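You operate a simulated robot arm through the tools that you are given. There is no shell and no other tool. Be economical: measure what you need, move in short steps, check, and stop when the job is done.

You run a simulated robot arm. Do the job below in one go: nothing can be reset, and whatever is moved stays where it is left.

Task
Brush the bread board clean, then stand the mint tea from the caddy on it.
Fine: crumb brush back, caddy shut. Set down upright: crumb brush, tea carton marked mint. Where these are worked on the way, their far stop is far enough and under half their travel is too little: lid of the tea caddy. What is to be rubbed or washed off counts as gone when no trace of it is left.

It is judged by the outcome, as a careful person would: the job done as asked, and still so three seconds after it is handed in. It fails if anything else is knocked over, pushed out of place, dropped, spilled or broken. Lids that push on must go on centred and level and be pressed home; caps that screw on are set level and turned clockwise until they are tight.

Robot
A 7-joint arm with a two-finger parallel gripper, fixed in place. Base frame: the origin is at the foot of the arm, x ahead of it, y to its left, z up. Units: m, degrees, N and s.
With the tool pointing down near the work surface it reaches from about 0.24 to 0.62 m from the base axis. Its first joint turns from -66.0 to 66.0 degrees. Payload 2.6 kg.
Tool frame: the origin (TCP) lies between the finger pads and is the grasp point; the fingertips stand 0.03 m ahead of it; z points along the fingers, y is the line along which they close. Largest opening 0.094 m; finger width 0.028, thickness 0.01; the body of the gripper, 0.05 by 0.096 m, starts 0.055 m behind the TCP.
Orientation is that of the tool frame in the base frame, as [roll, pitch, yaw] about the fixed x, y, z axes, in that order (R = Rz(yaw) Ry(pitch) Rx(roll)). With the fingers straight down and closing along the base's y, the tool's x points along the base's -x, its y along +y and its z along -z.

Tools
- The arm moves only by the tool nudge_tool. Its argument "increments" is a list of rows, each a list of 7 numbers: the turn, a rotation vector about the tool's x, y, z in units of 4 degrees (1.0 is 4 degrees), then the shift along the tool's x, y, z in units of 40 mm (1.0 is 40 mm), then the gripper command, from -1 (fully open) to 1 (shut), values between in proportion. In form: [[ax, ay, az, dx, dy, dz, hand], ...]. A call has 1 to 20 rows; each row shifts and turns the commanded pose from where the row before left it, along the tool's axes as they then stand. A call with a number of a shift or a turn outside -1 to 1 is refused whole. Rows are played at 5 a second. More than 0.05 m and 8.6 degrees between two rows, or a gripper value outside its range, and nothing of the call is played. Where a pose cannot be reached the arm comes as near as it can. A force on the tool above 40 N (or 10 N above the force at the start of the call, whichever is more), or a blocked arm, ends the call early, and 0.2 s more pass. The fingers move at their own pace (about 0.072 m/s each) and stop on an object; they squeeze with about 29 N. The grip force told is the motor's: it shows also when the fingers shut on nothing. Time passes only in rows, and 0.2 s behind the last, so rows that do not move let the fingers close. It gives the time, the measured TCP pose, the force on the tool (base axes), the opening and the grip force at its end, in the units of the frame above (readings bear some noise), with the torque about the TCP (base axes, N m) and any sound that the robot's microphone picked up.
- Cameras (640 x 400 px; columns grow to the right, rows downward): "scene" is fixed at [0.023, 0.4231, 0.5615]; the picture's right is [-0.87, -0.49, 0.00], its down [-0.30, 0.52, -0.80] and it looks along [0.39, -0.70, -0.60] (base axes); focal length 345 px, centre (320, 200). "wrist" rides on the gripper at [0.076, 0.014, -0.103] in the tool frame; the picture's right is [-0.18, 0.98, 0.00], its down [-0.75, -0.14, -0.64] and it looks along [-0.63, -0.12, 0.77] (tool axes); focal length 243 px, centre (320, 200). There is no depth. A picture from a camera that has moved, and an enlarged one, comes with that camera's place and axes in the base frame and with its lens.
- snapshot(camera): a new picture of that camera. The clock stands still meanwhile.
- enlarge(camera, box): a new picture of the part [left, top, right, bottom] of that camera's present view, enlarged. The clock stands still meanwhile.
- sign_off(): hands the job in; it is judged then, once.

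Go step by step. Nothing tells you positions but the pictures and the camera data: compare them with the known pose of the tool, close in by small moves and look again before you grip or let go. The budget is 120 turns and 76 pictures, counting those below and the enlarged ones. Unless the task says otherwise, let go and move clear before handing in, and close with one line.

The tools are called as name(argument=value, ...) on one line, values as JSON. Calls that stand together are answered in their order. nudge_tool: Moves the arm, as the interface text tells. Its arguments: {"type":"object","properties":{"increments":{"type":"array","items":{"type":"array","items":{"type":"number"}}}},"required":["increments"]} The other tools are called the same way: snapshot (camera) takes a picture; enlarge (camera, box) takes an enlarged picture of a part of a camera's view; sign_off () hands the job in.

At the start:

```text
time: 0.0
ee_pos: [0.442, -0.0853, 0.318]
ee_rot: [-180.0, 0.1, -180.0]
wrist_force: [-0.8, 0.6, -0.2]
ft_torque: [-0.03, -0.03, -0.03]
grip_width: 0.094
grasp_force: 0.0
```

scene: 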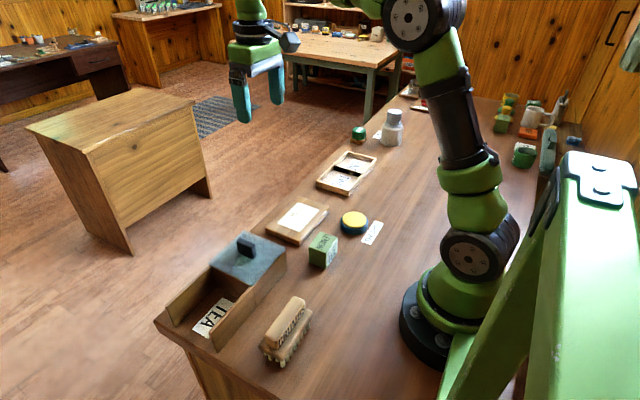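
wrist: 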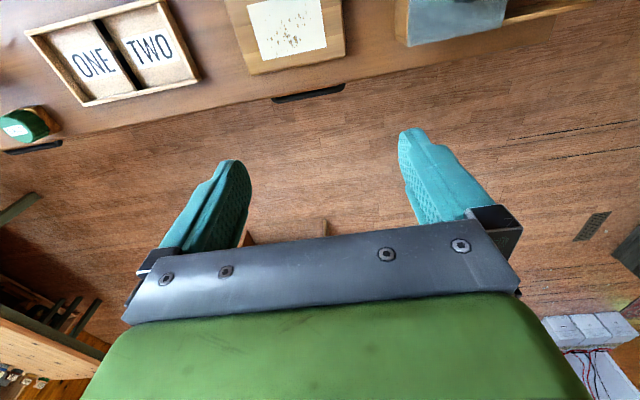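

I see the caddy with its sliding lid, the bread board with crumbs, a brush with legs up front, and a green carton. I'll take closer looks first.

enlarge(camera="scene", box=[150, 220, 330, 380])

enlarge(camera="scene", box=[250, 100, 430, 260])

```text
2.50 times, centred on (240, 300) of scene
camera zoom: at [0.023, 0.4231, 0.5615], right [-0.87, -0.49, 0.0], down [-0.3, 0.52, -0.8], along [0.39, -0.7, -0.6], focal length 862 px, centre (520, -50)
```

zoom: 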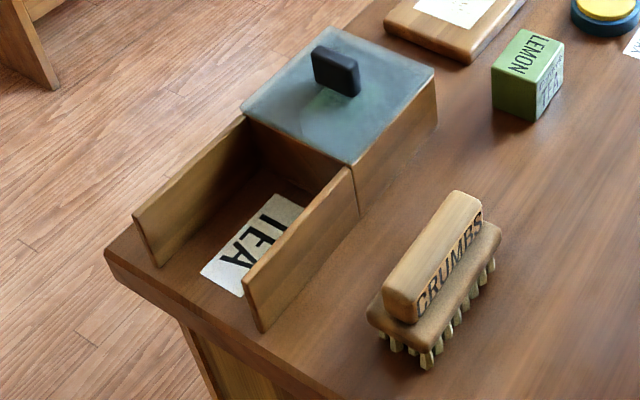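

```text
2.50 times, centred on (340, 180) of scene
camera zoom: at [0.023, 0.4231, 0.5615], right [-0.87, -0.49, 0.0], down [-0.3, 0.52, -0.8], along [0.39, -0.7, -0.6], focal length 862 px, centre (270, 250)
```

zoom: 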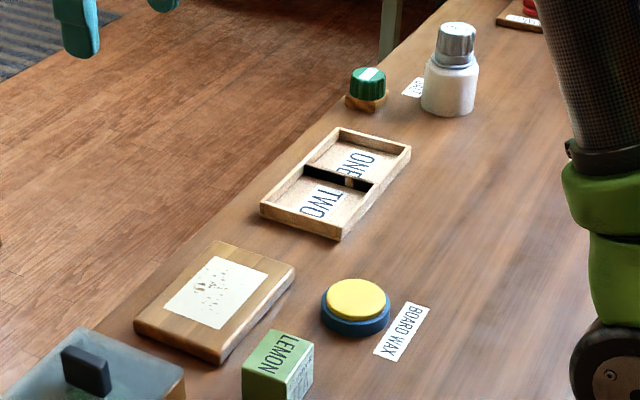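

Next I move back and to the left to get a wrist view of the caddy and the brush.

nudge_tool(increments=[[0, 0, 0, 0.9, 0.6, 0, -1], [0, 0, 0, 0.9, 0.6, 0, -1], [0, 0, 0, 0.9, 0.6, 0, -1], [0, 0, 0, 0.9, 0.6, 0, -1], [0, 0, 0, 0.6, 0.6, 0, -1]])

snapshot(camera="wrist")

```text
time: 1.2
ee_pos: [0.2735, 0.0322, 0.3188]
ee_rot: [-180.0, 0.1, -180.0]
wrist_force: [0.7, -0.3, 0.1]
ft_torque: [-0.02, -0.01, -0.01]
grip_width: 0.0939
grasp_force: 0.0
```

```text
71 pictures are left
camera wrist: at [0.197, 0.0446, 0.4218], right [0.18, 0.98, 0.0], down [0.75, -0.14, 0.64], along [0.63, -0.12, -0.77], focal length 243 px, centre (320, 200)
```

wrist: 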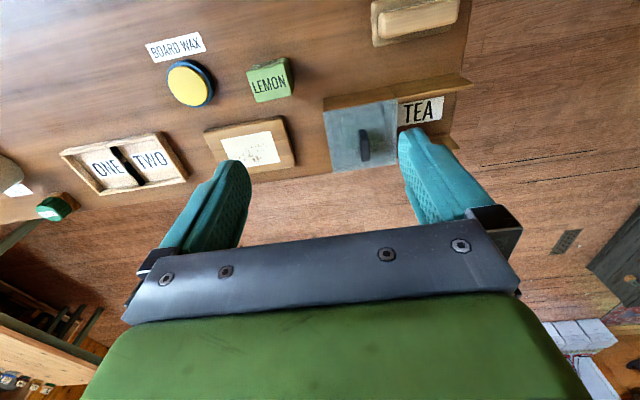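

The brush handle is near (0.238, 0.155), about 0.05 high and long along y. I turn the tool 90° so the fingers close across the handle.

nudge_tool(increments=[[0, 0, -1, 0, 0, 0, -1], [0, 0, -1, 0, 0, 0, -1], [0, 0, -1, 0, 0, 0, -1], [0, 0, -1, 0, 0, 0, -1], [0, 0, -1, 0, 0, 0, -1], [0, 0, -1, 0, 0, 0, -1], [0, 0, -1, 0, 0, 0, -1], [0, 0, -1, 0, 0, 0, -1], [0, 0, -1, 0, 0, 0, -1], [0, 0, -1, 0, 0, 0, -1], [0, 0, -1, 0, 0, 0, -1], [0, 0, -1, 0, 0, 0, -1], [0, 0, -1, 0, 0, 0, -1], [0, 0, -1, 0, 0, 0, -1], [0, 0, -1, 0, 0, 0, -1], [0, 0, -1, 0, 0, 0, -1], [0, 0, -1, 0, 0, 0, -1], [0, 0, -1, 0, 0, 0, -1], [0, 0, -1, 0, 0, 0, -1], [0, 0, -1, 0, 0, 0, -1]])

nudge_tool(increments=[[0, 0, -1, 0, 0, 0, -1], [0, 0, -1, 0, 0, 0, -1], [0, 0, -0.5, 0, 0, 0, -1], [0, 0, 0, -0.8, 0.2, 0.6, -1], [0, 0, 0, -0.8, 0.2, 0.6, -1]])

snapshot(camera="wrist")

```text
time: 5.4
ee_pos: [0.2734, 0.0342, 0.3193]
ee_rot: [-179.9, 0.0, -99.9]
wrist_force: [0.7, -0.5, 1.1]
ft_torque: [-0.02, 0.01, -0.04]
grip_width: 0.0939
grasp_force: 0.1
```

```text
time: 6.6
ee_pos: [0.2601, 0.0978, 0.2665]
ee_rot: [-179.9, 0.0, -90.0]
wrist_force: [-0.4, 0.6, -0.3]
ft_torque: [0.0, 0.01, -0.01]
grip_width: 0.0939
grasp_force: 0.1
```

```text
70 pictures are left
camera wrist: at [0.2457, 0.0204, 0.3692], right [-0.98, 0.18, 0.0], down [0.14, 0.75, 0.64], along [0.12, 0.63, -0.77], focal length 243 px, centre (320, 200)
```

wrist: 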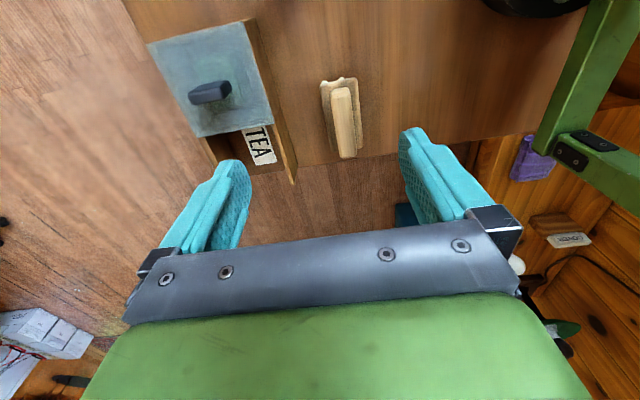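

I line up over the handle and lower part way, then look again.

nudge_tool(increments=[[0, 0, 0, -0.7, 0.3, 0.7, -1], [0, 0, 0, -0.65, 0.28, 0.7, -1], [0, 0, 0, 0, 0, 0.8, -1], [0, 0, 0, 0, 0, 0.8, -1]])

snapshot(camera="wrist")

enlarge(camera="scene", box=[225, 270, 345, 380])

```text
time: 7.6
ee_pos: [0.2377, 0.156, 0.1461]
ee_rot: [-179.9, 0.0, -90.1]
wrist_force: [0.0, 0.4, -0.2]
ft_torque: [-0.03, -0.01, 0.0]
grip_width: 0.094
grasp_force: 0.1
```

```text
69 pictures are left
camera wrist: at [0.2227, 0.0769, 0.2491], right [-0.98, 0.18, 0.0], down [0.14, 0.75, 0.64], along [0.12, 0.63, -0.77], focal length 243 px, centre (320, 200)
```

wrist: 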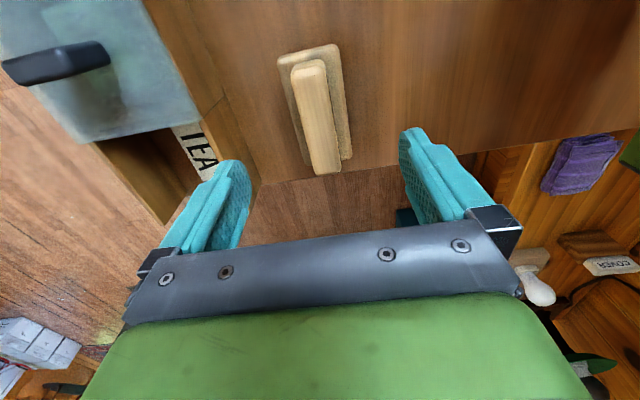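

```text
3.64 times, centred on (285, 325) of scene
camera zoom: at [0.023, 0.4231, 0.5615], right [-0.87, -0.49, 0.0], down [-0.3, 0.52, -0.8], along [0.39, -0.7, -0.6], focal length 1253 px, centre (447, -254)
```

zoom: 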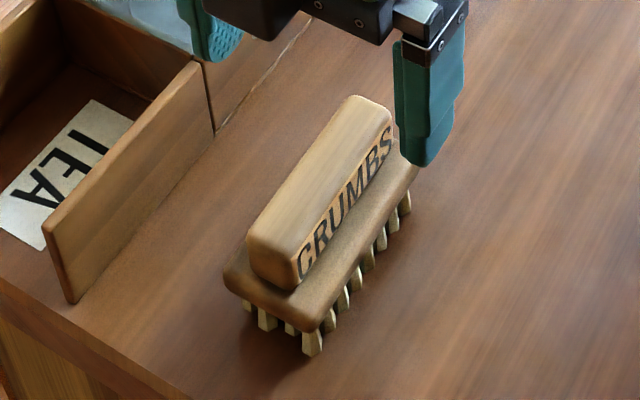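

The handle runs from about z 0.03 to 0.057, with its middle near (0.24, 0.15). I lower to TCP z≈0.064 and grip it.

nudge_tool(increments=[[0, 0, 0, 0.12, -0.04, 0.7, -1], [0, 0, 0, 0, 0, 0.7, -1], [0, 0, 0, 0, 0, 0.62, -1], [0, 0, 0, 0, 0, 0, -1]])

enlarge(camera="scene", box=[225, 270, 345, 380])

snapshot(camera="wrist")

```text
time: 8.6
ee_pos: [0.2383, 0.1461, 0.0697]
ee_rot: [-179.8, 0.0, -90.0]
wrist_force: [-0.2, 0.2, 0.0]
ft_torque: [0.01, -0.02, 0.0]
grip_width: 0.094
grasp_force: 0.0
```

```text
3.64 times, centred on (285, 325) of scene
camera zoom: at [0.023, 0.4231, 0.5615], right [-0.87, -0.49, 0.0], down [-0.3, 0.52, -0.8], along [0.39, -0.7, -0.6], focal length 1253 px, centre (447, -254)
```

zoom: 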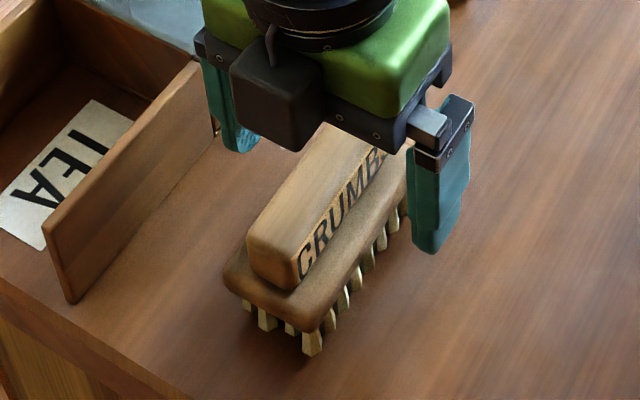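

```text
66 pictures are left
camera wrist: at [0.2241, 0.0679, 0.1716], right [-0.98, 0.18, 0.0], down [0.14, 0.75, 0.64], along [0.12, 0.63, -0.77], focal length 243 px, centre (320, 200)
```

wrist: 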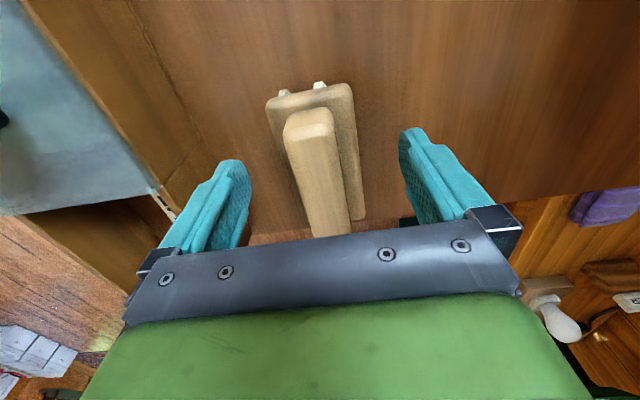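

The gripper needs about 5 mm more in +y and a little more depth, then it can close.

nudge_tool(increments=[[0, 0, 0, -0.15, -0.03, 0.1, -1], [0, 0, 0, 0, 0, 0.05, -1], [0, 0, 0, 0, 0, 0, 1], [0, 0, 0, 0, 0, 0, 1], [0, 0, 0, 0, 0, 0, 1], [0, 0, 0, 0, 0, 0, 1], [0, 0, 0, 0, 0, 0, 1]])

enlarge(camera="scene", box=[225, 270, 345, 380])

```text
time: 10.2
ee_pos: [0.2382, 0.1515, 0.0639]
ee_rot: [-179.9, 0.0, -90.1]
wrist_force: [-0.1, 0.3, -1.0]
ft_torque: [0.03, -0.02, 0.03]
grip_width: 0.0494
grasp_force: 29.2
```

```text
3.64 times, centred on (285, 325) of scene
camera zoom: at [0.023, 0.4231, 0.5615], right [-0.87, -0.49, 0.0], down [-0.3, 0.52, -0.8], along [0.39, -0.7, -0.6], focal length 1253 px, centre (447, -254)
```

zoom: 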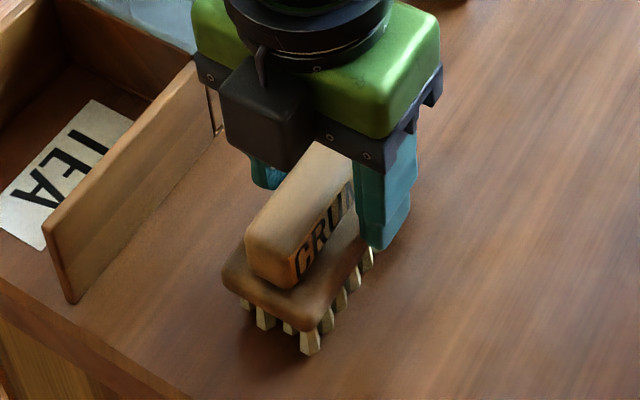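

The fingers hold the plate of the brush at 49 mm, covering its side. I lift a little to check the grip.

nudge_tool(increments=[[0, 0, 0, 0, 0, -0.5, 1], [0, 0, 0, 0, 0, -0.8, 1], [0, 0, 0, 0, 0, -0.8, 1], [0, 0, 0, 0, 0, 0, 1]])

enlarge(camera="scene", box=[200, 200, 360, 350])

```text
time: 11.2
ee_pos: [0.237, 0.153, 0.1452]
ee_rot: [-179.9, -0.1, -90.0]
wrist_force: [-0.7, 0.3, -1.1]
ft_torque: [0.01, 0.01, -0.01]
grip_width: 0.0491
grasp_force: 28.4
```

```text
2.67 times, centred on (280, 275) of scene
camera zoom: at [0.023, 0.4231, 0.5615], right [-0.87, -0.49, 0.0], down [-0.3, 0.52, -0.8], along [0.39, -0.7, -0.6], focal length 919 px, centre (427, 0)
```

zoom: 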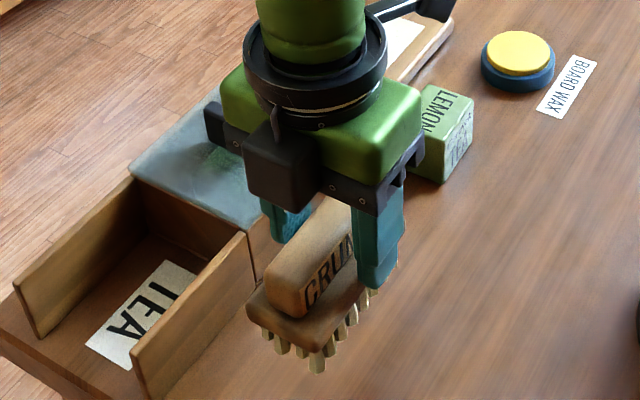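

The brush is held level. I carry it high over to the board.

nudge_tool(increments=[[0, 0, 0, 0, 0, -0.9, 1], [0, 0, 0, 0, 0, -0.9, 1], [0, 0, 0, 0.87, -0.4, 0, 1], [0, 0, 0, 0.87, -0.4, 0, 1], [0, 0, 0, 0.87, -0.4, 0, 1], [0, 0, 0, 0.87, -0.4, 0, 1], [0, 0, 0, 0.87, -0.4, 0, 1], [0, 0, 0, 0.87, -0.4, 0, 1], [0, 0, 0, 0.87, -0.4, 0, 1], [0, 0, 0, 0.87, -0.4, 0, 1], [0, 0, 0, 0, 0, 0, 1]])

snapshot(camera="wrist")

snapshot(camera="scene")

```text
time: 13.6
ee_pos: [0.3659, -0.1263, 0.2213]
ee_rot: [-180.0, 0.0, -90.1]
wrist_force: [0.5, 0.0, -0.9]
ft_torque: [-0.02, -0.01, -0.04]
grip_width: 0.0493
grasp_force: 28.8
```

```text
63 pictures are left
camera wrist: at [0.3522, -0.2044, 0.3234], right [-0.98, 0.18, 0.0], down [0.14, 0.75, 0.64], along [0.12, 0.63, -0.77], focal length 243 px, centre (320, 200)
```

wrist: 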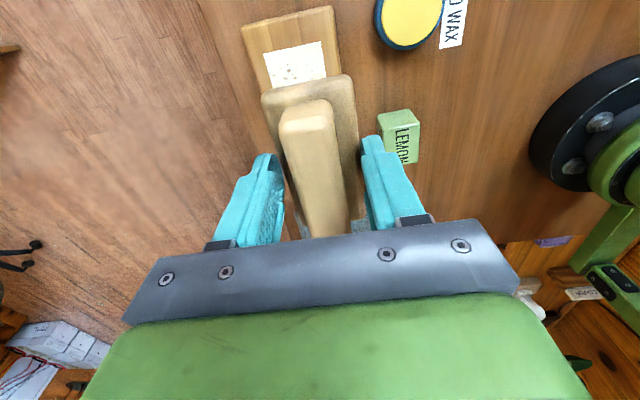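

```text
62 pictures are left
```

scene: 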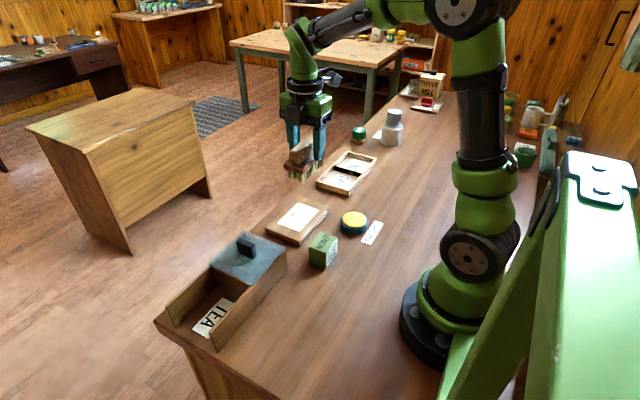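

The board patch spans x 0.358–0.421 and y −0.17 to −0.082, and the brush is lined up in y. I lower towards contact.

nudge_tool(increments=[[0, 0, 0, 0, 0, 0.8, 1], [0, 0, 0, 0, 0, 0.8, 1], [0, 0, 0, 0, 0, 0.8, 1], [0, 0, 0, 0, 0, 0.5, 1], [0, 0, 0, 0, 0, 0.2, 1], [0, 0, 0, 0, 0, 0, 1]])

enlarge(camera="scene", box=[240, 150, 390, 270])

```text
time: 15.0
ee_pos: [0.3667, -0.1256, 0.0951]
ee_rot: [-179.9, 0.0, -90.0]
wrist_force: [0.9, 0.7, -1.5]
ft_torque: [-0.01, -0.01, 0.0]
grip_width: 0.0493
grasp_force: 28.9
```

```text
3.33 times, centred on (315, 210) of scene
camera zoom: at [0.023, 0.4231, 0.5615], right [-0.87, -0.49, 0.0], down [-0.3, 0.52, -0.8], along [0.39, -0.7, -0.6], focal length 1149 px, centre (337, 167)
```

zoom: 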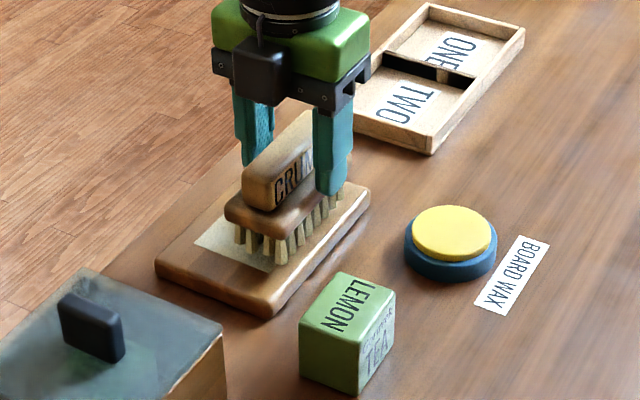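

nudge_tool(increments=[[0, 0, 0, 0, 0, 0.08, 1], [0, 0, 0, 0, 0, 0.08, 1], [0, 0, 0, 0, 0, 0.08, 1], [0, 0, 0, 0, 0, 0, 1]])

```text
time: 16.0
ee_pos: [0.3664, -0.1264, 0.0856]
ee_rot: [-179.9, 0.0, -89.9]
wrist_force: [-0.1, -0.2, -1.0]
ft_torque: [0.01, -0.03, -0.03]
grip_width: 0.0493
grasp_force: 29.1
```

No contact yet, so I go a bit further down.

nudge_tool(increments=[[0, 0, 0, 0, 0, 0.05, 1], [0, 0, 0, 0, 0, 0.05, 1], [0, 0, 0, 0, 0, 0, 1]])

```text
time: 16.8
ee_pos: [0.3677, -0.1263, 0.0824]
ee_rot: [-179.9, 0.0, -89.9]
wrist_force: [0.0, 0.3, -1.2]
ft_torque: [-0.04, 0.04, -0.01]
grip_width: 0.0494
grasp_force: 28.7
```

nudge_tool(increments=[[0, 0, 0, 0, 0, 0.05, 1], [0, 0, 0, 0, 0, 0.05, 1], [0, 0, 0, 0, 0, 0, 1]])

```text
time: 17.6
ee_pos: [0.3667, -0.1259, 0.079]
ee_rot: [-179.7, -0.1, -90.0]
wrist_force: [-6.8, -1.1, 27.4]
ft_torque: [0.0, 0.29, -0.03]
grip_width: 0.0495
grasp_force: 28.8
```

The brush touches the board at about TCP z 0.080 with 27 N. I ease off slightly and make a first pass along x.

nudge_tool(increments=[[0, 0, 0, 0, 0, -0.025, 1], [0, 0, 0, 0, 0.25, 0, 1], [0, 0, 0, 0, 0.25, 0, 1], [0, 0, 0, 0, 0, 0, 1]])

```text
time: 18.6
ee_pos: [0.3501, -0.1261, 0.0786]
ee_rot: [-179.8, -0.1, -90.1]
wrist_force: [6.9, -0.1, 16.0]
ft_torque: [-0.09, -0.52, 0.02]
grip_width: 0.0488
grasp_force: 28.4
```

nudge_tool(increments=[[0, 0, 0, 0, -0.25, 0, 1], [0, 0, 0, 0, -0.25, 0, 1], [0, 0, 0, 0, -0.25, 0, 1], [0, 0, 0, 0, -0.25, 0, 1], [0, 0, 0, 0, -0.25, 0, 1], [0, 0, 0, 0, -0.25, 0, 1], [0, 0, 0, 0, -0.25, 0, 1], [0, 0, 0, 0, -0.2, 0, 1], [0, 0, 0, 0, 0, 0, 1]])

enlarge(camera="scene", box=[240, 150, 390, 270])

```text
time: 20.6
ee_pos: [0.4248, -0.1244, 0.0769]
ee_rot: [-180.0, 0.0, -90.1]
wrist_force: [-3.1, -1.0, 7.6]
ft_torque: [0.07, 0.14, 0.05]
grip_width: 0.0492
grasp_force: 29.1
```

```text
3.33 times, centred on (315, 210) of scene
camera zoom: at [0.023, 0.4231, 0.5615], right [-0.87, -0.49, 0.0], down [-0.3, 0.52, -0.8], along [0.39, -0.7, -0.6], focal length 1149 px, centre (337, 167)
```

zoom: 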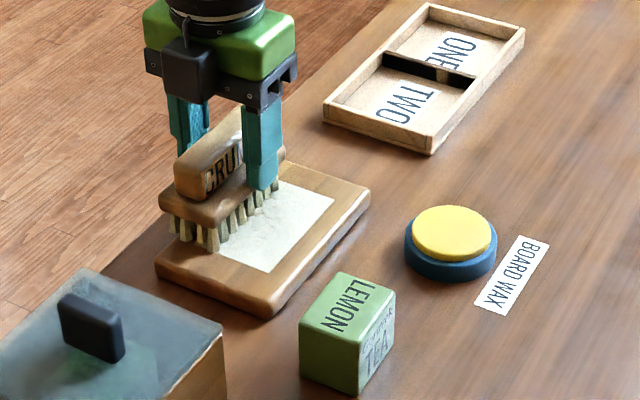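

The crumbs are going and the board hasn't moved. I make further passes with small sideways offsets.

nudge_tool(increments=[[0, 0, 0, 0.1, 0, 0, 1], [0, 0, 0, 0, 0.25, 0, 1], [0, 0, 0, 0, 0.25, 0, 1], [0, 0, 0, 0, 0.25, 0, 1], [0, 0, 0, 0, 0.25, 0, 1], [0, 0, 0, 0, 0.25, 0, 1], [0, 0, 0, 0, 0.25, 0, 1], [0, 0, 0, 0, 0.25, 0, 1], [0, 0, 0, -0.2, 0, 0, 1], [0, 0, 0, 0, -0.25, 0, 1], [0, 0, 0, 0, -0.25, 0, 1], [0, 0, 0, 0, -0.25, 0, 1], [0, 0, 0, 0, -0.25, 0, 1], [0, 0, 0, 0, -0.25, 0, 1], [0, 0, 0, 0, -0.25, 0, 1], [0, 0, 0, 0, -0.25, 0, 1], [0, 0, 0, 0, 0, 0, 1]])

nudge_tool(increments=[[0, 0, 0, 0.1, 0, -0.3, 1], [0, 0, 0, 0, 0, -0.8, 1], [0, 0, 0, 0, 0, -0.8, 1], [0, 0, 0, 0, 0, -0.8, 1], [0, 0, 0, 0, 0, -0.8, 1], [0, 0, 0, -0.8, 0, 0, 1], [0, 0, 0, -0.8, 0, 0, 1], [0, 0, 0, -0.8, 0, 0, 1], [0, 0, 0, 0, 0, 0, 1]])

enlarge(camera="scene", box=[240, 150, 390, 270])

snapshot(camera="wrist")

```text
time: 24.2
ee_pos: [0.4253, -0.1223, 0.0785]
ee_rot: [-179.8, 0.0, -90.0]
wrist_force: [0.2, 0.8, -1.8]
ft_torque: [0.0, 0.02, -0.01]
grip_width: 0.0493
grasp_force: 28.9
```

```text
time: 26.2
ee_pos: [0.426, -0.032, 0.2175]
ee_rot: [-180.0, -0.1, -89.9]
wrist_force: [0.1, -0.2, -1.7]
ft_torque: [-0.02, -0.02, 0.02]
grip_width: 0.0495
grasp_force: 28.8
```

```text
3.33 times, centred on (315, 210) of scene
camera zoom: at [0.023, 0.4231, 0.5615], right [-0.87, -0.49, 0.0], down [-0.3, 0.52, -0.8], along [0.39, -0.7, -0.6], focal length 1149 px, centre (337, 167)
```

zoom: 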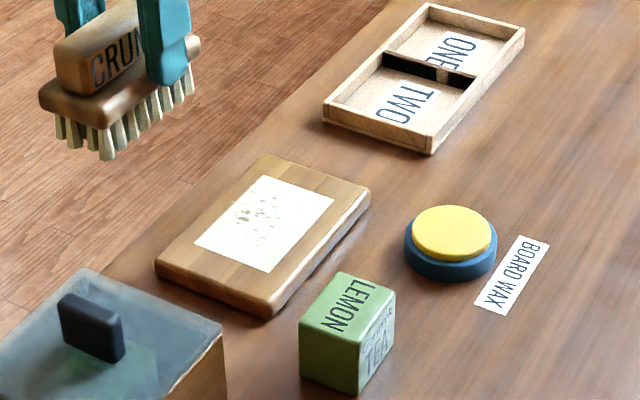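

```text
58 pictures are left
camera wrist: at [0.412, -0.1103, 0.3205], right [-0.98, 0.18, 0.0], down [0.14, 0.75, 0.64], along [0.12, 0.63, -0.77], focal length 243 px, centre (320, 200)
```

wrist: 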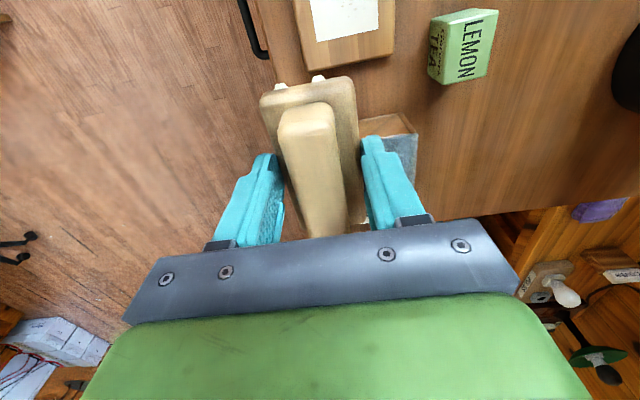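

Some crumbs are left because the last passes had lost contact. I go back down and keep a firm press.

nudge_tool(increments=[[0, 0, 0, 0.8, 0, 0, 1], [0, 0, 0, 0.8, 0, 0, 1], [0, 0, 0, 0.77, 0, 0, 1], [0, 0, 0, 0, 0, 0.9, 1], [0, 0, 0, 0, 0, 0.9, 1], [0, 0, 0, 0, 0, 0.9, 1], [0, 0, 0, 0, 0, 0.7, 1], [0, 0, 0, 0, 0, 0, 1], [0, 0, 0, 0, 0, 0.05, 1], [0, 0, 0, 0, 0, 0.025, 1], [0, 0, 0, 0, 0, 0, 1]])

```text
time: 28.6
ee_pos: [0.4232, -0.1247, 0.0788]
ee_rot: [-179.9, 0.0, -90.0]
wrist_force: [-0.5, -0.3, -0.2]
ft_torque: [0.01, 0.02, -0.03]
grip_width: 0.0492
grasp_force: 29.6
```

nudge_tool(increments=[[0, 0, 0, 0, 0, 0.025, 1], [0, 0, 0, 0, 0, 0.025, 1], [0, 0, 0, 0, 0, 0.015, 1], [0, 0, 0, 0, 0, 0, 1]])

```text
time: 29.6
ee_pos: [0.4246, -0.1244, 0.0768]
ee_rot: [-179.9, 0.0, -90.1]
wrist_force: [-6.9, -1.1, 16.2]
ft_torque: [0.29, 0.49, 0.14]
grip_width: 0.0495
grasp_force: 28.9
```

Contact is at 16 N now. I sweep back towards the robot.

nudge_tool(increments=[[0, 0, 0, 0, 0.2, 0, 1], [0, 0, 0, 0, 0.25, 0, 1], [0, 0, 0, 0, 0.25, 0, 1], [0, 0, 0, 0, 0.25, 0, 1], [0, 0, 0, 0, 0, 0, 1]])

enlarge(camera="scene", box=[260, 180, 350, 250])

```text
time: 30.8
ee_pos: [0.3879, -0.125, 0.0766]
ee_rot: [-179.9, 0.0, -89.9]
wrist_force: [7.0, -0.5, 12.6]
ft_torque: [0.07, -0.13, -0.04]
grip_width: 0.049
grasp_force: 29.8
```

```text
5.71 times, centred on (305, 215) of scene
camera zoom: at [0.023, 0.4231, 0.5615], right [-0.87, -0.49, 0.0], down [-0.3, 0.52, -0.8], along [0.39, -0.7, -0.6], focal length 1970 px, centre (406, 114)
```

zoom: 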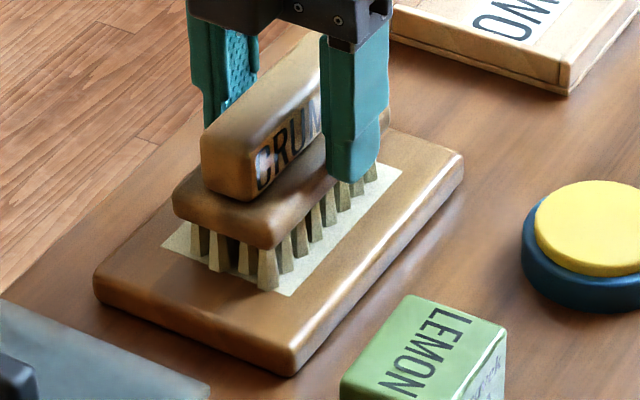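

nudge_tool(increments=[[0, 0, 0, 0, 0.25, 0, 1], [0, 0, 0, 0, 0.25, 0, 1], [0, 0, 0, 0, 0.25, 0, 1], [0, 0, 0, 0, 0.2, 0, 1], [0, 0, 0, 0, 0, 0.02, 1], [0, 0, 0, 0, -0.25, 0, 1], [0, 0, 0, 0, -0.25, 0, 1], [0, 0, 0, 0, -0.25, 0, 1], [0, 0, 0, 0, -0.25, 0, 1], [0, 0, 0, 0, 0, 0, 1]])

```text
time: 33.0
ee_pos: [0.3901, -0.1237, 0.0765]
ee_rot: [-180.0, 0.1, -90.0]
wrist_force: [-10.2, -1.1, 19.4]
ft_torque: [-0.07, 0.32, 0.0]
grip_width: 0.0493
grasp_force: 28.7
```

nudge_tool(increments=[[0, 0, 0, 0, -0.25, 0, 1], [0, 0, 0, 0, -0.25, 0, 1], [0, 0, 0, 0, -0.25, 0, 1], [0, 0, 0, 0, -0.25, 0, 1], [0, 0, 0, 0.05, 0.25, 0, 1], [0, 0, 0, 0.05, 0.25, 0, 1], [0, 0, 0, 0, 0.25, 0, 1], [0, 0, 0, 0, 0.25, 0, 1], [0, 0, 0, 0, 0.25, 0, 1], [0, 0, 0, 0, 0.25, 0, 1], [0, 0, 0, 0, 0.25, 0, 1], [0, 0, 0, 0, 0.2, 0, 1], [0, 0, 0, 0, 0, 0, 1]])

enlarge(camera="scene", box=[260, 180, 350, 250])

```text
time: 35.8
ee_pos: [0.3517, -0.129, 0.0757]
ee_rot: [-179.9, 0.0, -89.9]
wrist_force: [5.5, 0.1, 10.1]
ft_torque: [-0.13, -0.33, 0.02]
grip_width: 0.0493
grasp_force: 28.9
```

```text
5.71 times, centred on (305, 215) of scene
camera zoom: at [0.023, 0.4231, 0.5615], right [-0.87, -0.49, 0.0], down [-0.3, 0.52, -0.8], along [0.39, -0.7, -0.6], focal length 1970 px, centre (406, 114)
```

zoom: 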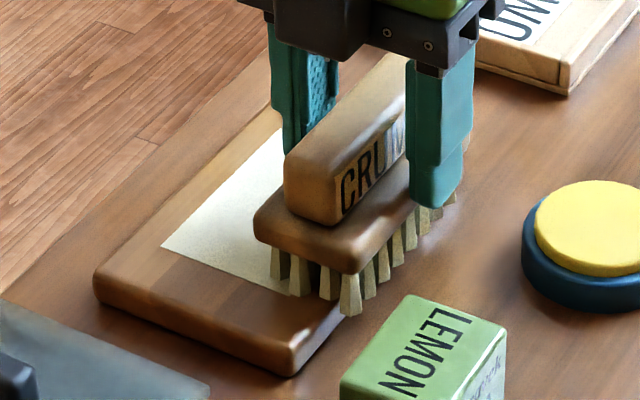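

The far half looks clean. One more firm pass forward with a slight +y offset, then I lift and look.

nudge_tool(increments=[[0, 0, 0, -0.15, 0, 0.02, 1], [0, 0, 0, -0.05, -0.25, 0, 1], [0, 0, 0, 0, -0.25, 0, 1], [0, 0, 0, 0, -0.25, 0, 1], [0, 0, 0, 0, -0.25, 0, 1], [0, 0, 0, 0, -0.25, 0, 1], [0, 0, 0, 0, -0.25, 0, 1], [0, 0, 0, 0, -0.25, 0, 1], [0, 0, 0, 0, -0.2, 0, 1], [0, 0, 0, 0, 0, -0.4, 1], [0, 0, 0, 0, 0, -0.9, 1], [0, 0, 0, 0, 0, -0.9, 1], [0, 0, 0, 0, 0, -0.9, 1], [0, 0, 0, 0, 0, -0.5, 1], [0, 0, 0, -0.9, 0.3, 0, 1], [0, 0, 0, -0.9, 0.3, 0, 1], [0, 0, 0, -0.9, 0.3, 0, 1], [0, 0, 0, 0, 0, 0, 1]])

enlarge(camera="scene", box=[260, 180, 350, 250])

```text
time: 39.6
ee_pos: [0.394, -0.0104, 0.2202]
ee_rot: [-179.9, -0.1, -89.9]
wrist_force: [0.4, -0.9, -1.4]
ft_torque: [-0.02, -0.02, -0.02]
grip_width: 0.0494
grasp_force: 29.6
```

```text
5.71 times, centred on (305, 215) of scene
camera zoom: at [0.023, 0.4231, 0.5615], right [-0.87, -0.49, 0.0], down [-0.3, 0.52, -0.8], along [0.39, -0.7, -0.6], focal length 1970 px, centre (406, 114)
```

zoom: 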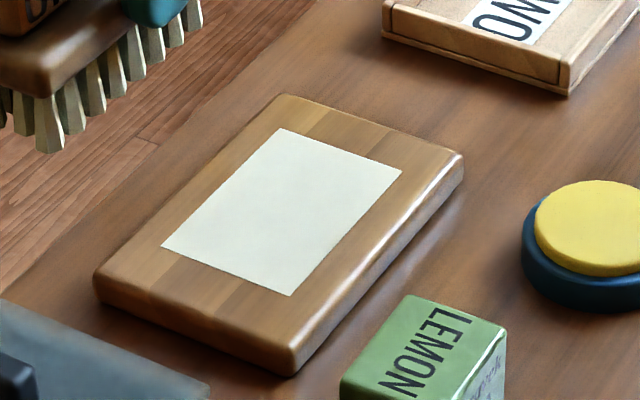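

The patch is clean with no trace left. I carry the brush back to where it stood.

nudge_tool(increments=[[0, 0, 0, 0, 0.8, 0, 1], [0, 0, 0, 0, 0.8, 0, 1], [0, 0, 0, -0.6, 0.8, 0, 1], [0, 0, 0, -0.8, 0.8, 0, 1], [0, 0, 0, -0.9, 0.7, 0, 1], [0, 0, 0, -0.9, 0, 0, 1], [0, 0, 0, -0.85, 0, 0, 1], [0, 0, 0, 0, 0, 0.9, 1], [0, 0, 0, 0, 0, 0.9, 1], [0, 0, 0, 0, 0, 0.9, 1], [0, 0, 0, 0, 0, 0.8, 1], [0, 0, 0, 0, 0, 0, 1]])

```text
time: 42.2
ee_pos: [0.2348, 0.1472, 0.0825]
ee_rot: [-179.9, 0.0, -90.0]
wrist_force: [0.6, -0.2, -1.2]
ft_torque: [-0.04, 0.03, 0.03]
grip_width: 0.0495
grasp_force: 29.3
```

nudge_tool(increments=[[0, 0, 0, -0.1, -0.08, 0.3, 1], [0, 0, 0, 0, 0, 0.12, 1], [0, 0, 0, 0, 0, 0.04, 1], [0, 0, 0, 0, 0, 0, 1]])

```text
time: 43.2
ee_pos: [0.2385, 0.1533, 0.0629]
ee_rot: [-179.9, -0.1, -90.0]
wrist_force: [0.3, -0.1, -1.4]
ft_torque: [-0.01, 0.0, 0.02]
grip_width: 0.0495
grasp_force: 29.5
```

nudge_tool(increments=[[0, 0, 0, 0.03, 0, 0.025, 1], [0, 0, 0, 0, 0, 0.025, 1], [0, 0, 0, 0, 0, 0.025, 1], [0, 0, 0, 0, 0, 0, 1]])

enlarge(camera="scene", box=[225, 270, 345, 380])

```text
time: 44.2
ee_pos: [0.24, 0.1528, 0.0585]
ee_rot: [-179.9, -0.1, -90.1]
wrist_force: [0.1, -1.0, -0.5]
ft_torque: [0.0, 0.01, 0.06]
grip_width: 0.0493
grasp_force: 28.9
```

```text
3.64 times, centred on (285, 325) of scene
camera zoom: at [0.023, 0.4231, 0.5615], right [-0.87, -0.49, 0.0], down [-0.3, 0.52, -0.8], along [0.39, -0.7, -0.6], focal length 1253 px, centre (447, -254)
```

zoom: 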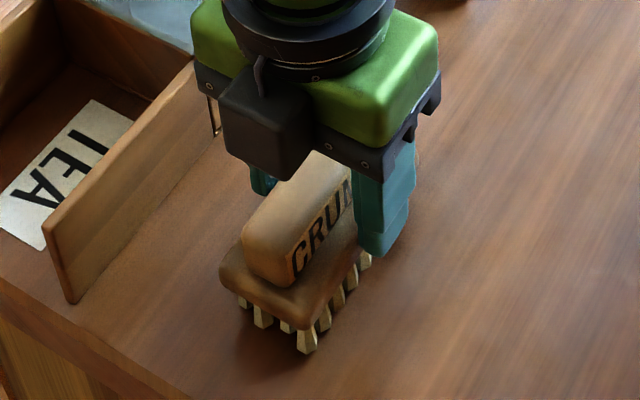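

nudge_tool(increments=[[0, 0, 0, 0, 0, 0.025, 1], [0, 0, 0, 0, 0, 0.025, 1], [0, 0, 0, 0, 0, 0, 1]])

```text
time: 45.0
ee_pos: [0.2396, 0.1533, 0.0555]
ee_rot: [-179.8, 0.1, -90.0]
wrist_force: [0.2, 1.3, -0.4]
ft_torque: [-0.01, 0.03, 0.01]
grip_width: 0.0496
grasp_force: 28.8
```

nudge_tool(increments=[[0, 0, 0, 0, 0, 0.02, 1], [0, 0, 0, 0, 0, 0.02, 1], [0, 0, 0, 0, 0, 0, 1]])

```text
time: 45.8
ee_pos: [0.2398, 0.1528, 0.0563]
ee_rot: [-179.8, 0.0, -90.1]
wrist_force: [-3.2, -4.7, 26.8]
ft_torque: [-0.17, 0.16, 0.0]
grip_width: 0.0494
grasp_force: 28.8
```

The brush is on the table (27 N contact). I ease off, open, and rise straight up.

nudge_tool(increments=[[0, 0, 0, 0, 0, -0.02, 1], [0, 0, 0, 0, 0, 0, 0.4], [0, 0, 0, 0, 0, 0, -1], [0, 0, 0, 0, 0, 0, -1], [0, 0, 0, 0, 0, 0, -1], [0, 0, 0, 0, 0, -0.8, -1], [0, 0, 0, 0, 0, -0.9, -1], [0, 0, 0, 0, 0, -0.9, -1], [0, 0, 0, 0, 0, -0.9, -1], [0, 0, 0, 0, 0, -0.8, -1], [0, 0, 0, 0, 0, -0.8, -1]])

enlarge(camera="scene", box=[150, 220, 330, 380])

snapshot(camera="wrist")

```text
time: 48.2
ee_pos: [0.238, 0.1553, 0.2605]
ee_rot: [-179.9, 0.1, -89.9]
wrist_force: [0.6, -0.1, 0.1]
ft_torque: [0.01, 0.02, -0.01]
grip_width: 0.0941
grasp_force: 0.1
```

```text
2.50 times, centred on (240, 300) of scene
camera zoom: at [0.023, 0.4231, 0.5615], right [-0.87, -0.49, 0.0], down [-0.3, 0.52, -0.8], along [0.39, -0.7, -0.6], focal length 862 px, centre (520, -50)
```

zoom: 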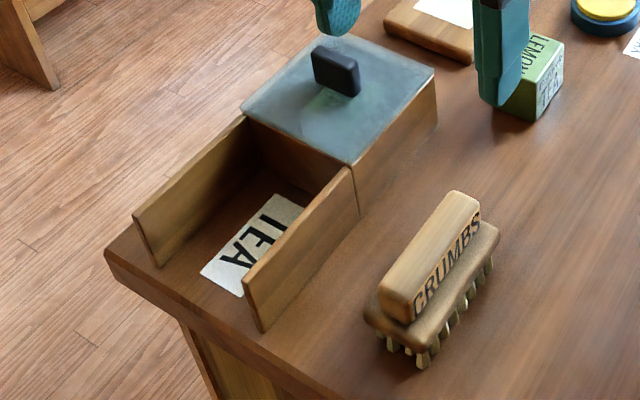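

```text
52 pictures are left
camera wrist: at [0.2249, 0.0772, 0.3615], right [-0.98, 0.18, 0.0], down [0.14, 0.75, 0.64], along [0.12, 0.63, -0.77], focal length 243 px, centre (320, 200)
```

wrist: 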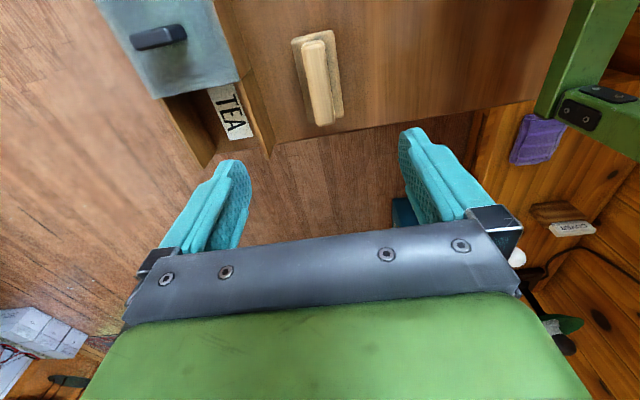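

The brush stands back where it was. Next I turn the tool back so the fingers close along y, which suits the thin lid knob.

nudge_tool(increments=[[0, 0, 1, 0, 0, 0, -1], [0, 0, 1, 0, 0, 0, -1], [0, 0, 1, 0, 0, 0, -1], [0, 0, 1, 0, 0, 0, -1], [0, 0, 1, 0, 0, 0, -1], [0, 0, 1, 0, 0, 0, -1], [0, 0, 1, 0, 0, 0, -1], [0, 0, 1, 0, 0, 0, -1], [0, 0, 1, 0, 0, 0, -1], [0, 0, 1, 0, 0, 0, -1], [0, 0, 1, 0, 0, 0, -1], [0, 0, 1, 0, 0, 0, -1], [0, 0, 1, 0, 0, 0, -1], [0, 0, 1, 0, 0, 0, -1], [0, 0, 1, 0, 0, 0, -1], [0, 0, 1, 0, 0, 0, -1], [0, 0, 1, 0, 0, 0, -1], [0, 0, 1, 0, 0, 0, -1], [0, 0, 1, 0, 0, 0, -1], [0, 0, 1, 0, 0, 0, -1]])

nudge_tool(increments=[[0, 0, 1, 0, 0, 0, -1], [0, 0, 1, 0, 0, 0, -1], [0, 0, 0.5, 0, 0, 0, -1], [0, 0, 0, -0.8, -0.5, 0, -1], [0, 0, 0, -0.8, -0.7, 0, -1], [0, 0, 0, -0.8, -0.7, 0, -1], [0, 0, 0, 0, -0.5, 0, -1]])

snapshot(camera="wrist")

```text
time: 52.4
ee_pos: [0.2405, 0.1528, 0.2591]
ee_rot: [180.0, 0.1, -170.1]
wrist_force: [-0.2, -0.8, -0.1]
ft_torque: [0.02, 0.01, -0.02]
grip_width: 0.0939
grasp_force: 0.0
```

```text
time: 54.0
ee_pos: [0.3371, 0.0579, 0.2595]
ee_rot: [180.0, 0.1, 180.0]
wrist_force: [-0.2, 0.1, -0.8]
ft_torque: [-0.01, -0.02, 0.01]
grip_width: 0.0941
grasp_force: 0.1
```

```text
51 pictures are left
camera wrist: at [0.2612, 0.0698, 0.3611], right [0.18, 0.98, 0.0], down [0.75, -0.14, 0.64], along [0.63, -0.12, -0.77], focal length 243 px, centre (320, 200)
```

wrist: 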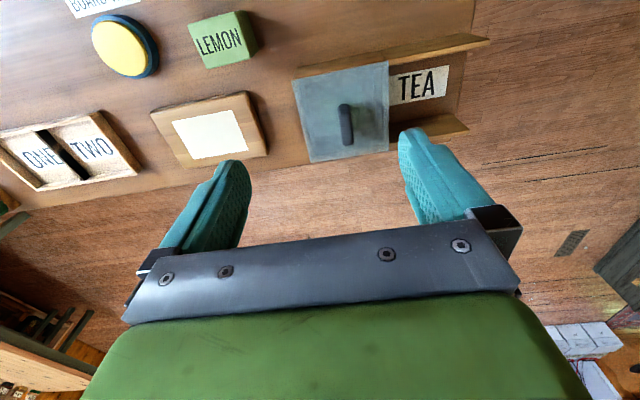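

The knob triangulates to about (0.366, 0.079) with its top near z 0.11. I come closer and look again.

nudge_tool(increments=[[0, 0, 0, -0.7, 0.52, 0, -1], [0, 0, 0, 0, 0, 0.8, -1], [0, 0, 0, 0, 0, 0.7, -1], [0, 0, 0, 0, 0, 0, -1]])

snapshot(camera="wrist")

enlarge(camera="scene", box=[190, 190, 300, 290])

```text
time: 55.0
ee_pos: [0.3653, 0.0796, 0.1992]
ee_rot: [180.0, 0.1, -180.0]
wrist_force: [0.2, -0.5, 0.1]
ft_torque: [-0.02, 0.01, 0.02]
grip_width: 0.094
grasp_force: 0.0
```

```text
50 pictures are left
camera wrist: at [0.2883, 0.0923, 0.301], right [0.18, 0.98, 0.0], down [0.75, -0.14, 0.64], along [0.63, -0.12, -0.77], focal length 243 px, centre (320, 200)
```

wrist: 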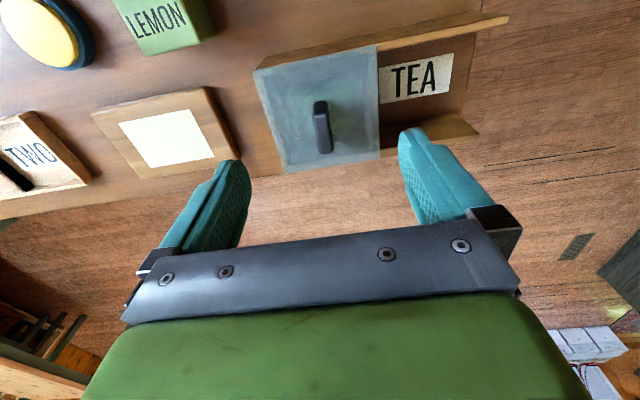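

```text
4.00 times, centred on (245, 240) of scene
camera zoom: at [0.023, 0.4231, 0.5615], right [-0.87, -0.49, 0.0], down [-0.3, 0.52, -0.8], along [0.39, -0.7, -0.6], focal length 1379 px, centre (620, 40)
```

zoom: 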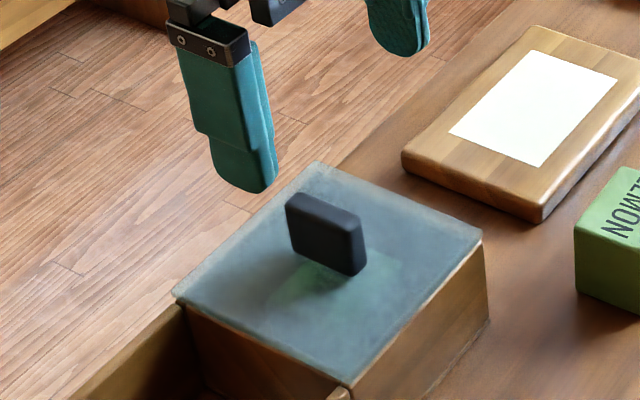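

The knob is at about (0.382, 0.075), top near 0.096, with the lid surface near 0.068. I lower astride it, leaving the tips clear of the lid.

nudge_tool(increments=[[0, 0, 0, -0.42, -0.12, 0.7, -1], [0, 0, 0, 0, 0, 0.8, -1], [0, 0, 0, 0, 0, 0.8, -1], [0, 0, 0, 0, 0, 0, -1]])

enlarge(camera="scene", box=[190, 190, 300, 290])

snapshot(camera="wrist")

```text
time: 56.0
ee_pos: [0.3806, 0.0726, 0.1082]
ee_rot: [180.0, 0.1, -179.9]
wrist_force: [0.7, 0.3, -0.6]
ft_torque: [-0.01, 0.02, -0.02]
grip_width: 0.094
grasp_force: 0.1
```

```text
4.00 times, centred on (245, 240) of scene
camera zoom: at [0.023, 0.4231, 0.5615], right [-0.87, -0.49, 0.0], down [-0.3, 0.52, -0.8], along [0.39, -0.7, -0.6], focal length 1379 px, centre (620, 40)
```

zoom: 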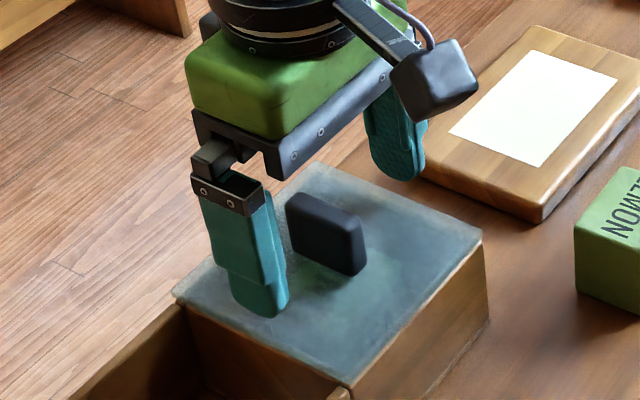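

```text
47 pictures are left
camera wrist: at [0.3051, 0.0858, 0.2099], right [0.18, 0.98, 0.0], down [0.75, -0.14, 0.64], along [0.63, -0.12, -0.77], focal length 243 px, centre (320, 200)
```

wrist: 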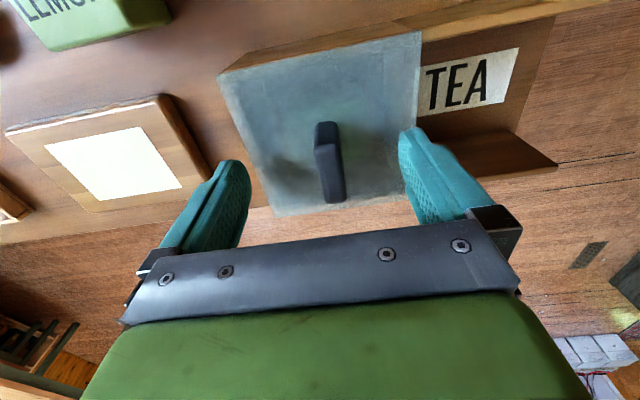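

The fingers straddle the knob centrally. I go 5 mm lower and close.

nudge_tool(increments=[[0, 0, 0, 0, 0.07, 0.12, -1], [0, 0, 0, 0, 0, 0, 1], [0, 0, 0, 0, 0, 0, 1], [0, 0, 0, 0, 0, 0, 1], [0, 0, 0, 0, 0, 0, 1], [0, 0, 0, 0, 0, 0, 1], [0, 0, 0, 0, 0, 0, 1]])

```text
time: 57.6
ee_pos: [0.3809, 0.0788, 0.1036]
ee_rot: [179.8, 0.2, -179.8]
wrist_force: [5.9, 27.9, -7.2]
ft_torque: [-0.01, -0.03, -0.15]
grip_width: 0.0181
grasp_force: 44.6
```

The knob is gripped (18 mm). I slide the lid gently towards +y.

nudge_tool(increments=[[0, 0, 0, 0, 0.12, 0, 1], [0, 0, 0, 0, 0.12, 0, 1], [0, 0, 0, 0, 0.12, 0, 1], [0, 0, 0, 0, 0, 0, 1]])

```text
time: 58.6
ee_pos: [0.3818, 0.0891, 0.102]
ee_rot: [180.0, 0.1, 179.9]
wrist_force: [-18.9, -1.2, 33.9]
ft_torque: [-0.03, 0.29, 0.06]
grip_width: 0.0183
grasp_force: 45.0
```

nudge_tool(increments=[[0, 0, 0, 0, 0, -0.03, 1], [0, 0, 0, 0, 0, 0, 1]])

enlarge(camera="scene", box=[150, 190, 310, 330])

```text
time: 59.2
ee_pos: [0.3804, 0.0896, 0.1017]
ee_rot: [180.0, 0.0, 180.0]
wrist_force: [-13.4, 0.2, 16.9]
ft_torque: [0.01, -0.57, -0.02]
grip_width: 0.0179
grasp_force: 44.5
```

```text
2.86 times, centred on (230, 260) of scene
camera zoom: at [0.023, 0.4231, 0.5615], right [-0.87, -0.49, 0.0], down [-0.3, 0.52, -0.8], along [0.39, -0.7, -0.6], focal length 985 px, centre (577, 29)
```

zoom: 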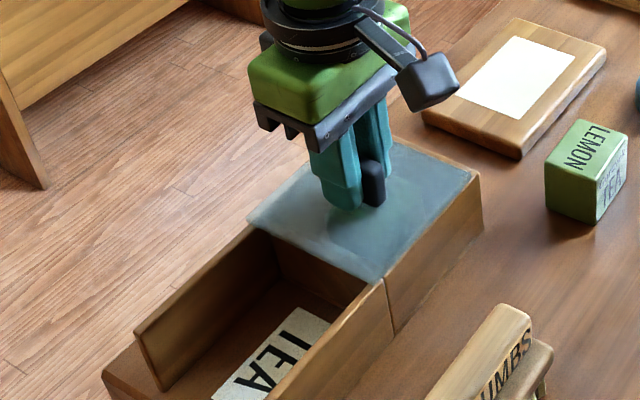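

The lid slides freely on its rails. I keep going, easing the side loads.

nudge_tool(increments=[[0, 0, 0, 0.02, 0.15, -0.02, 1], [0, 0, 0, 0, 0.2, 0, 1], [0, 0, 0, 0, 0.2, 0, 1], [0, 0, 0, 0, 0.2, 0, 1], [0, 0, 0, 0, 0, 0, 1]])

```text
time: 60.4
ee_pos: [0.3806, 0.1186, 0.1033]
ee_rot: [-179.9, 0.2, 179.9]
wrist_force: [24.6, -0.4, -22.7]
ft_torque: [-0.02, 0.58, -0.01]
grip_width: 0.0179
grasp_force: 45.7
```

nudge_tool(increments=[[0, 0, 0, -0.012, 0.1, 0.012, 1], [0, 0, 0, 0, 0.2, 0, 1], [0, 0, 0, 0, 0.2, 0, 1], [0, 0, 0, 0, 0.2, 0, 1], [0, 0, 0, 0, 0, 0, 1]])

```text
time: 61.6
ee_pos: [0.3811, 0.1467, 0.1023]
ee_rot: [180.0, 0.2, 180.0]
wrist_force: [19.0, 0.6, -12.5]
ft_torque: [-0.02, 0.7, -0.05]
grip_width: 0.0178
grasp_force: 44.8
```

nudge_tool(increments=[[0, 0, 0, -0.012, 0.1, 0.01, 1], [0, 0, 0, 0, 0.2, 0, 1], [0, 0, 0, 0, 0.15, 0, 1], [0, 0, 0, 0, 0.1, 0, 1], [0, 0, 0, 0, 0, 0, 1]])

enlarge(camera="scene", box=[150, 190, 310, 330])

```text
time: 62.8
ee_pos: [0.3804, 0.1697, 0.1013]
ee_rot: [180.0, 0.0, 179.9]
wrist_force: [7.8, -0.9, -10.0]
ft_torque: [-0.04, -0.61, 0.07]
grip_width: 0.0181
grasp_force: 45.3
```

```text
2.86 times, centred on (230, 260) of scene
camera zoom: at [0.0231, 0.4231, 0.5615], right [-0.87, -0.49, 0.0], down [-0.3, 0.52, -0.8], along [0.39, -0.7, -0.6], focal length 985 px, centre (577, 29)
```

zoom: 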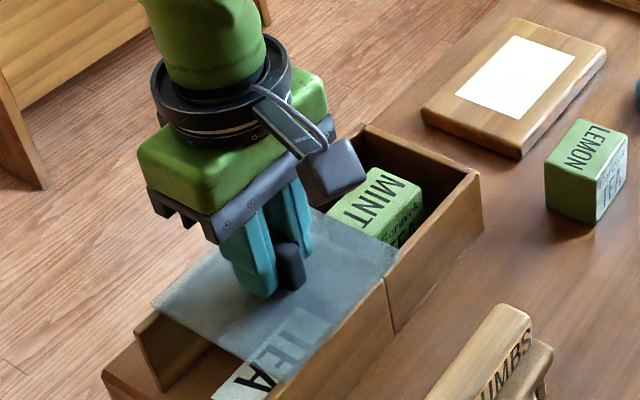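

The mint carton shows in the caddy. I push the lid the last bit gently to its stop.

nudge_tool(increments=[[0, 0, 0, 0, 0.08, 0.004, 1], [0, 0, 0, 0, 0.08, 0, 1], [0, 0, 0, 0, 0.05, 0, 1], [0, 0, 0, 0, 0, 0, 1]])

```text
time: 63.8
ee_pos: [0.3809, 0.1784, 0.102]
ee_rot: [-180.0, 0.1, -179.9]
wrist_force: [12.4, -0.8, -6.6]
ft_torque: [-0.01, 0.85, -0.04]
grip_width: 0.0178
grasp_force: 45.4
```

nudge_tool(increments=[[0, 0, 0, 0, 0.04, 0.004, 1], [0, 0, 0, 0, 0.04, 0, 1], [0, 0, 0, 0, 0.04, 0, 1], [0, 0, 0, 0, 0, 0, 1]])

enlarge(camera="scene", box=[150, 190, 310, 330])

```text
time: 64.8
ee_pos: [0.3798, 0.1832, 0.1028]
ee_rot: [-179.9, 0.1, -180.0]
wrist_force: [-4.6, 0.3, 8.8]
ft_torque: [-0.01, -1.2, 0.01]
grip_width: 0.0182
grasp_force: 45.0
```

```text
2.86 times, centred on (230, 260) of scene
camera zoom: at [0.023, 0.4231, 0.5615], right [-0.87, -0.49, 0.0], down [-0.3, 0.52, -0.8], along [0.39, -0.7, -0.6], focal length 985 px, centre (577, 29)
```

zoom: 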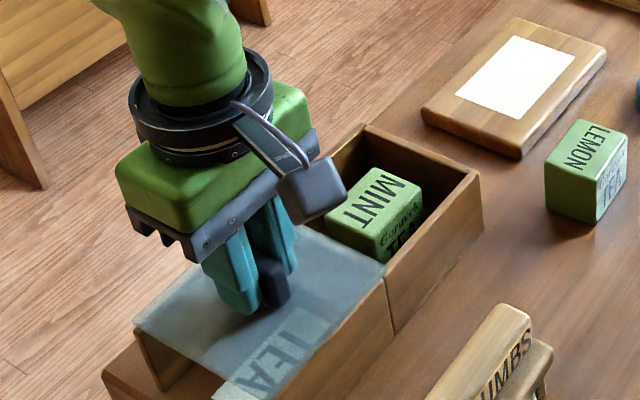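

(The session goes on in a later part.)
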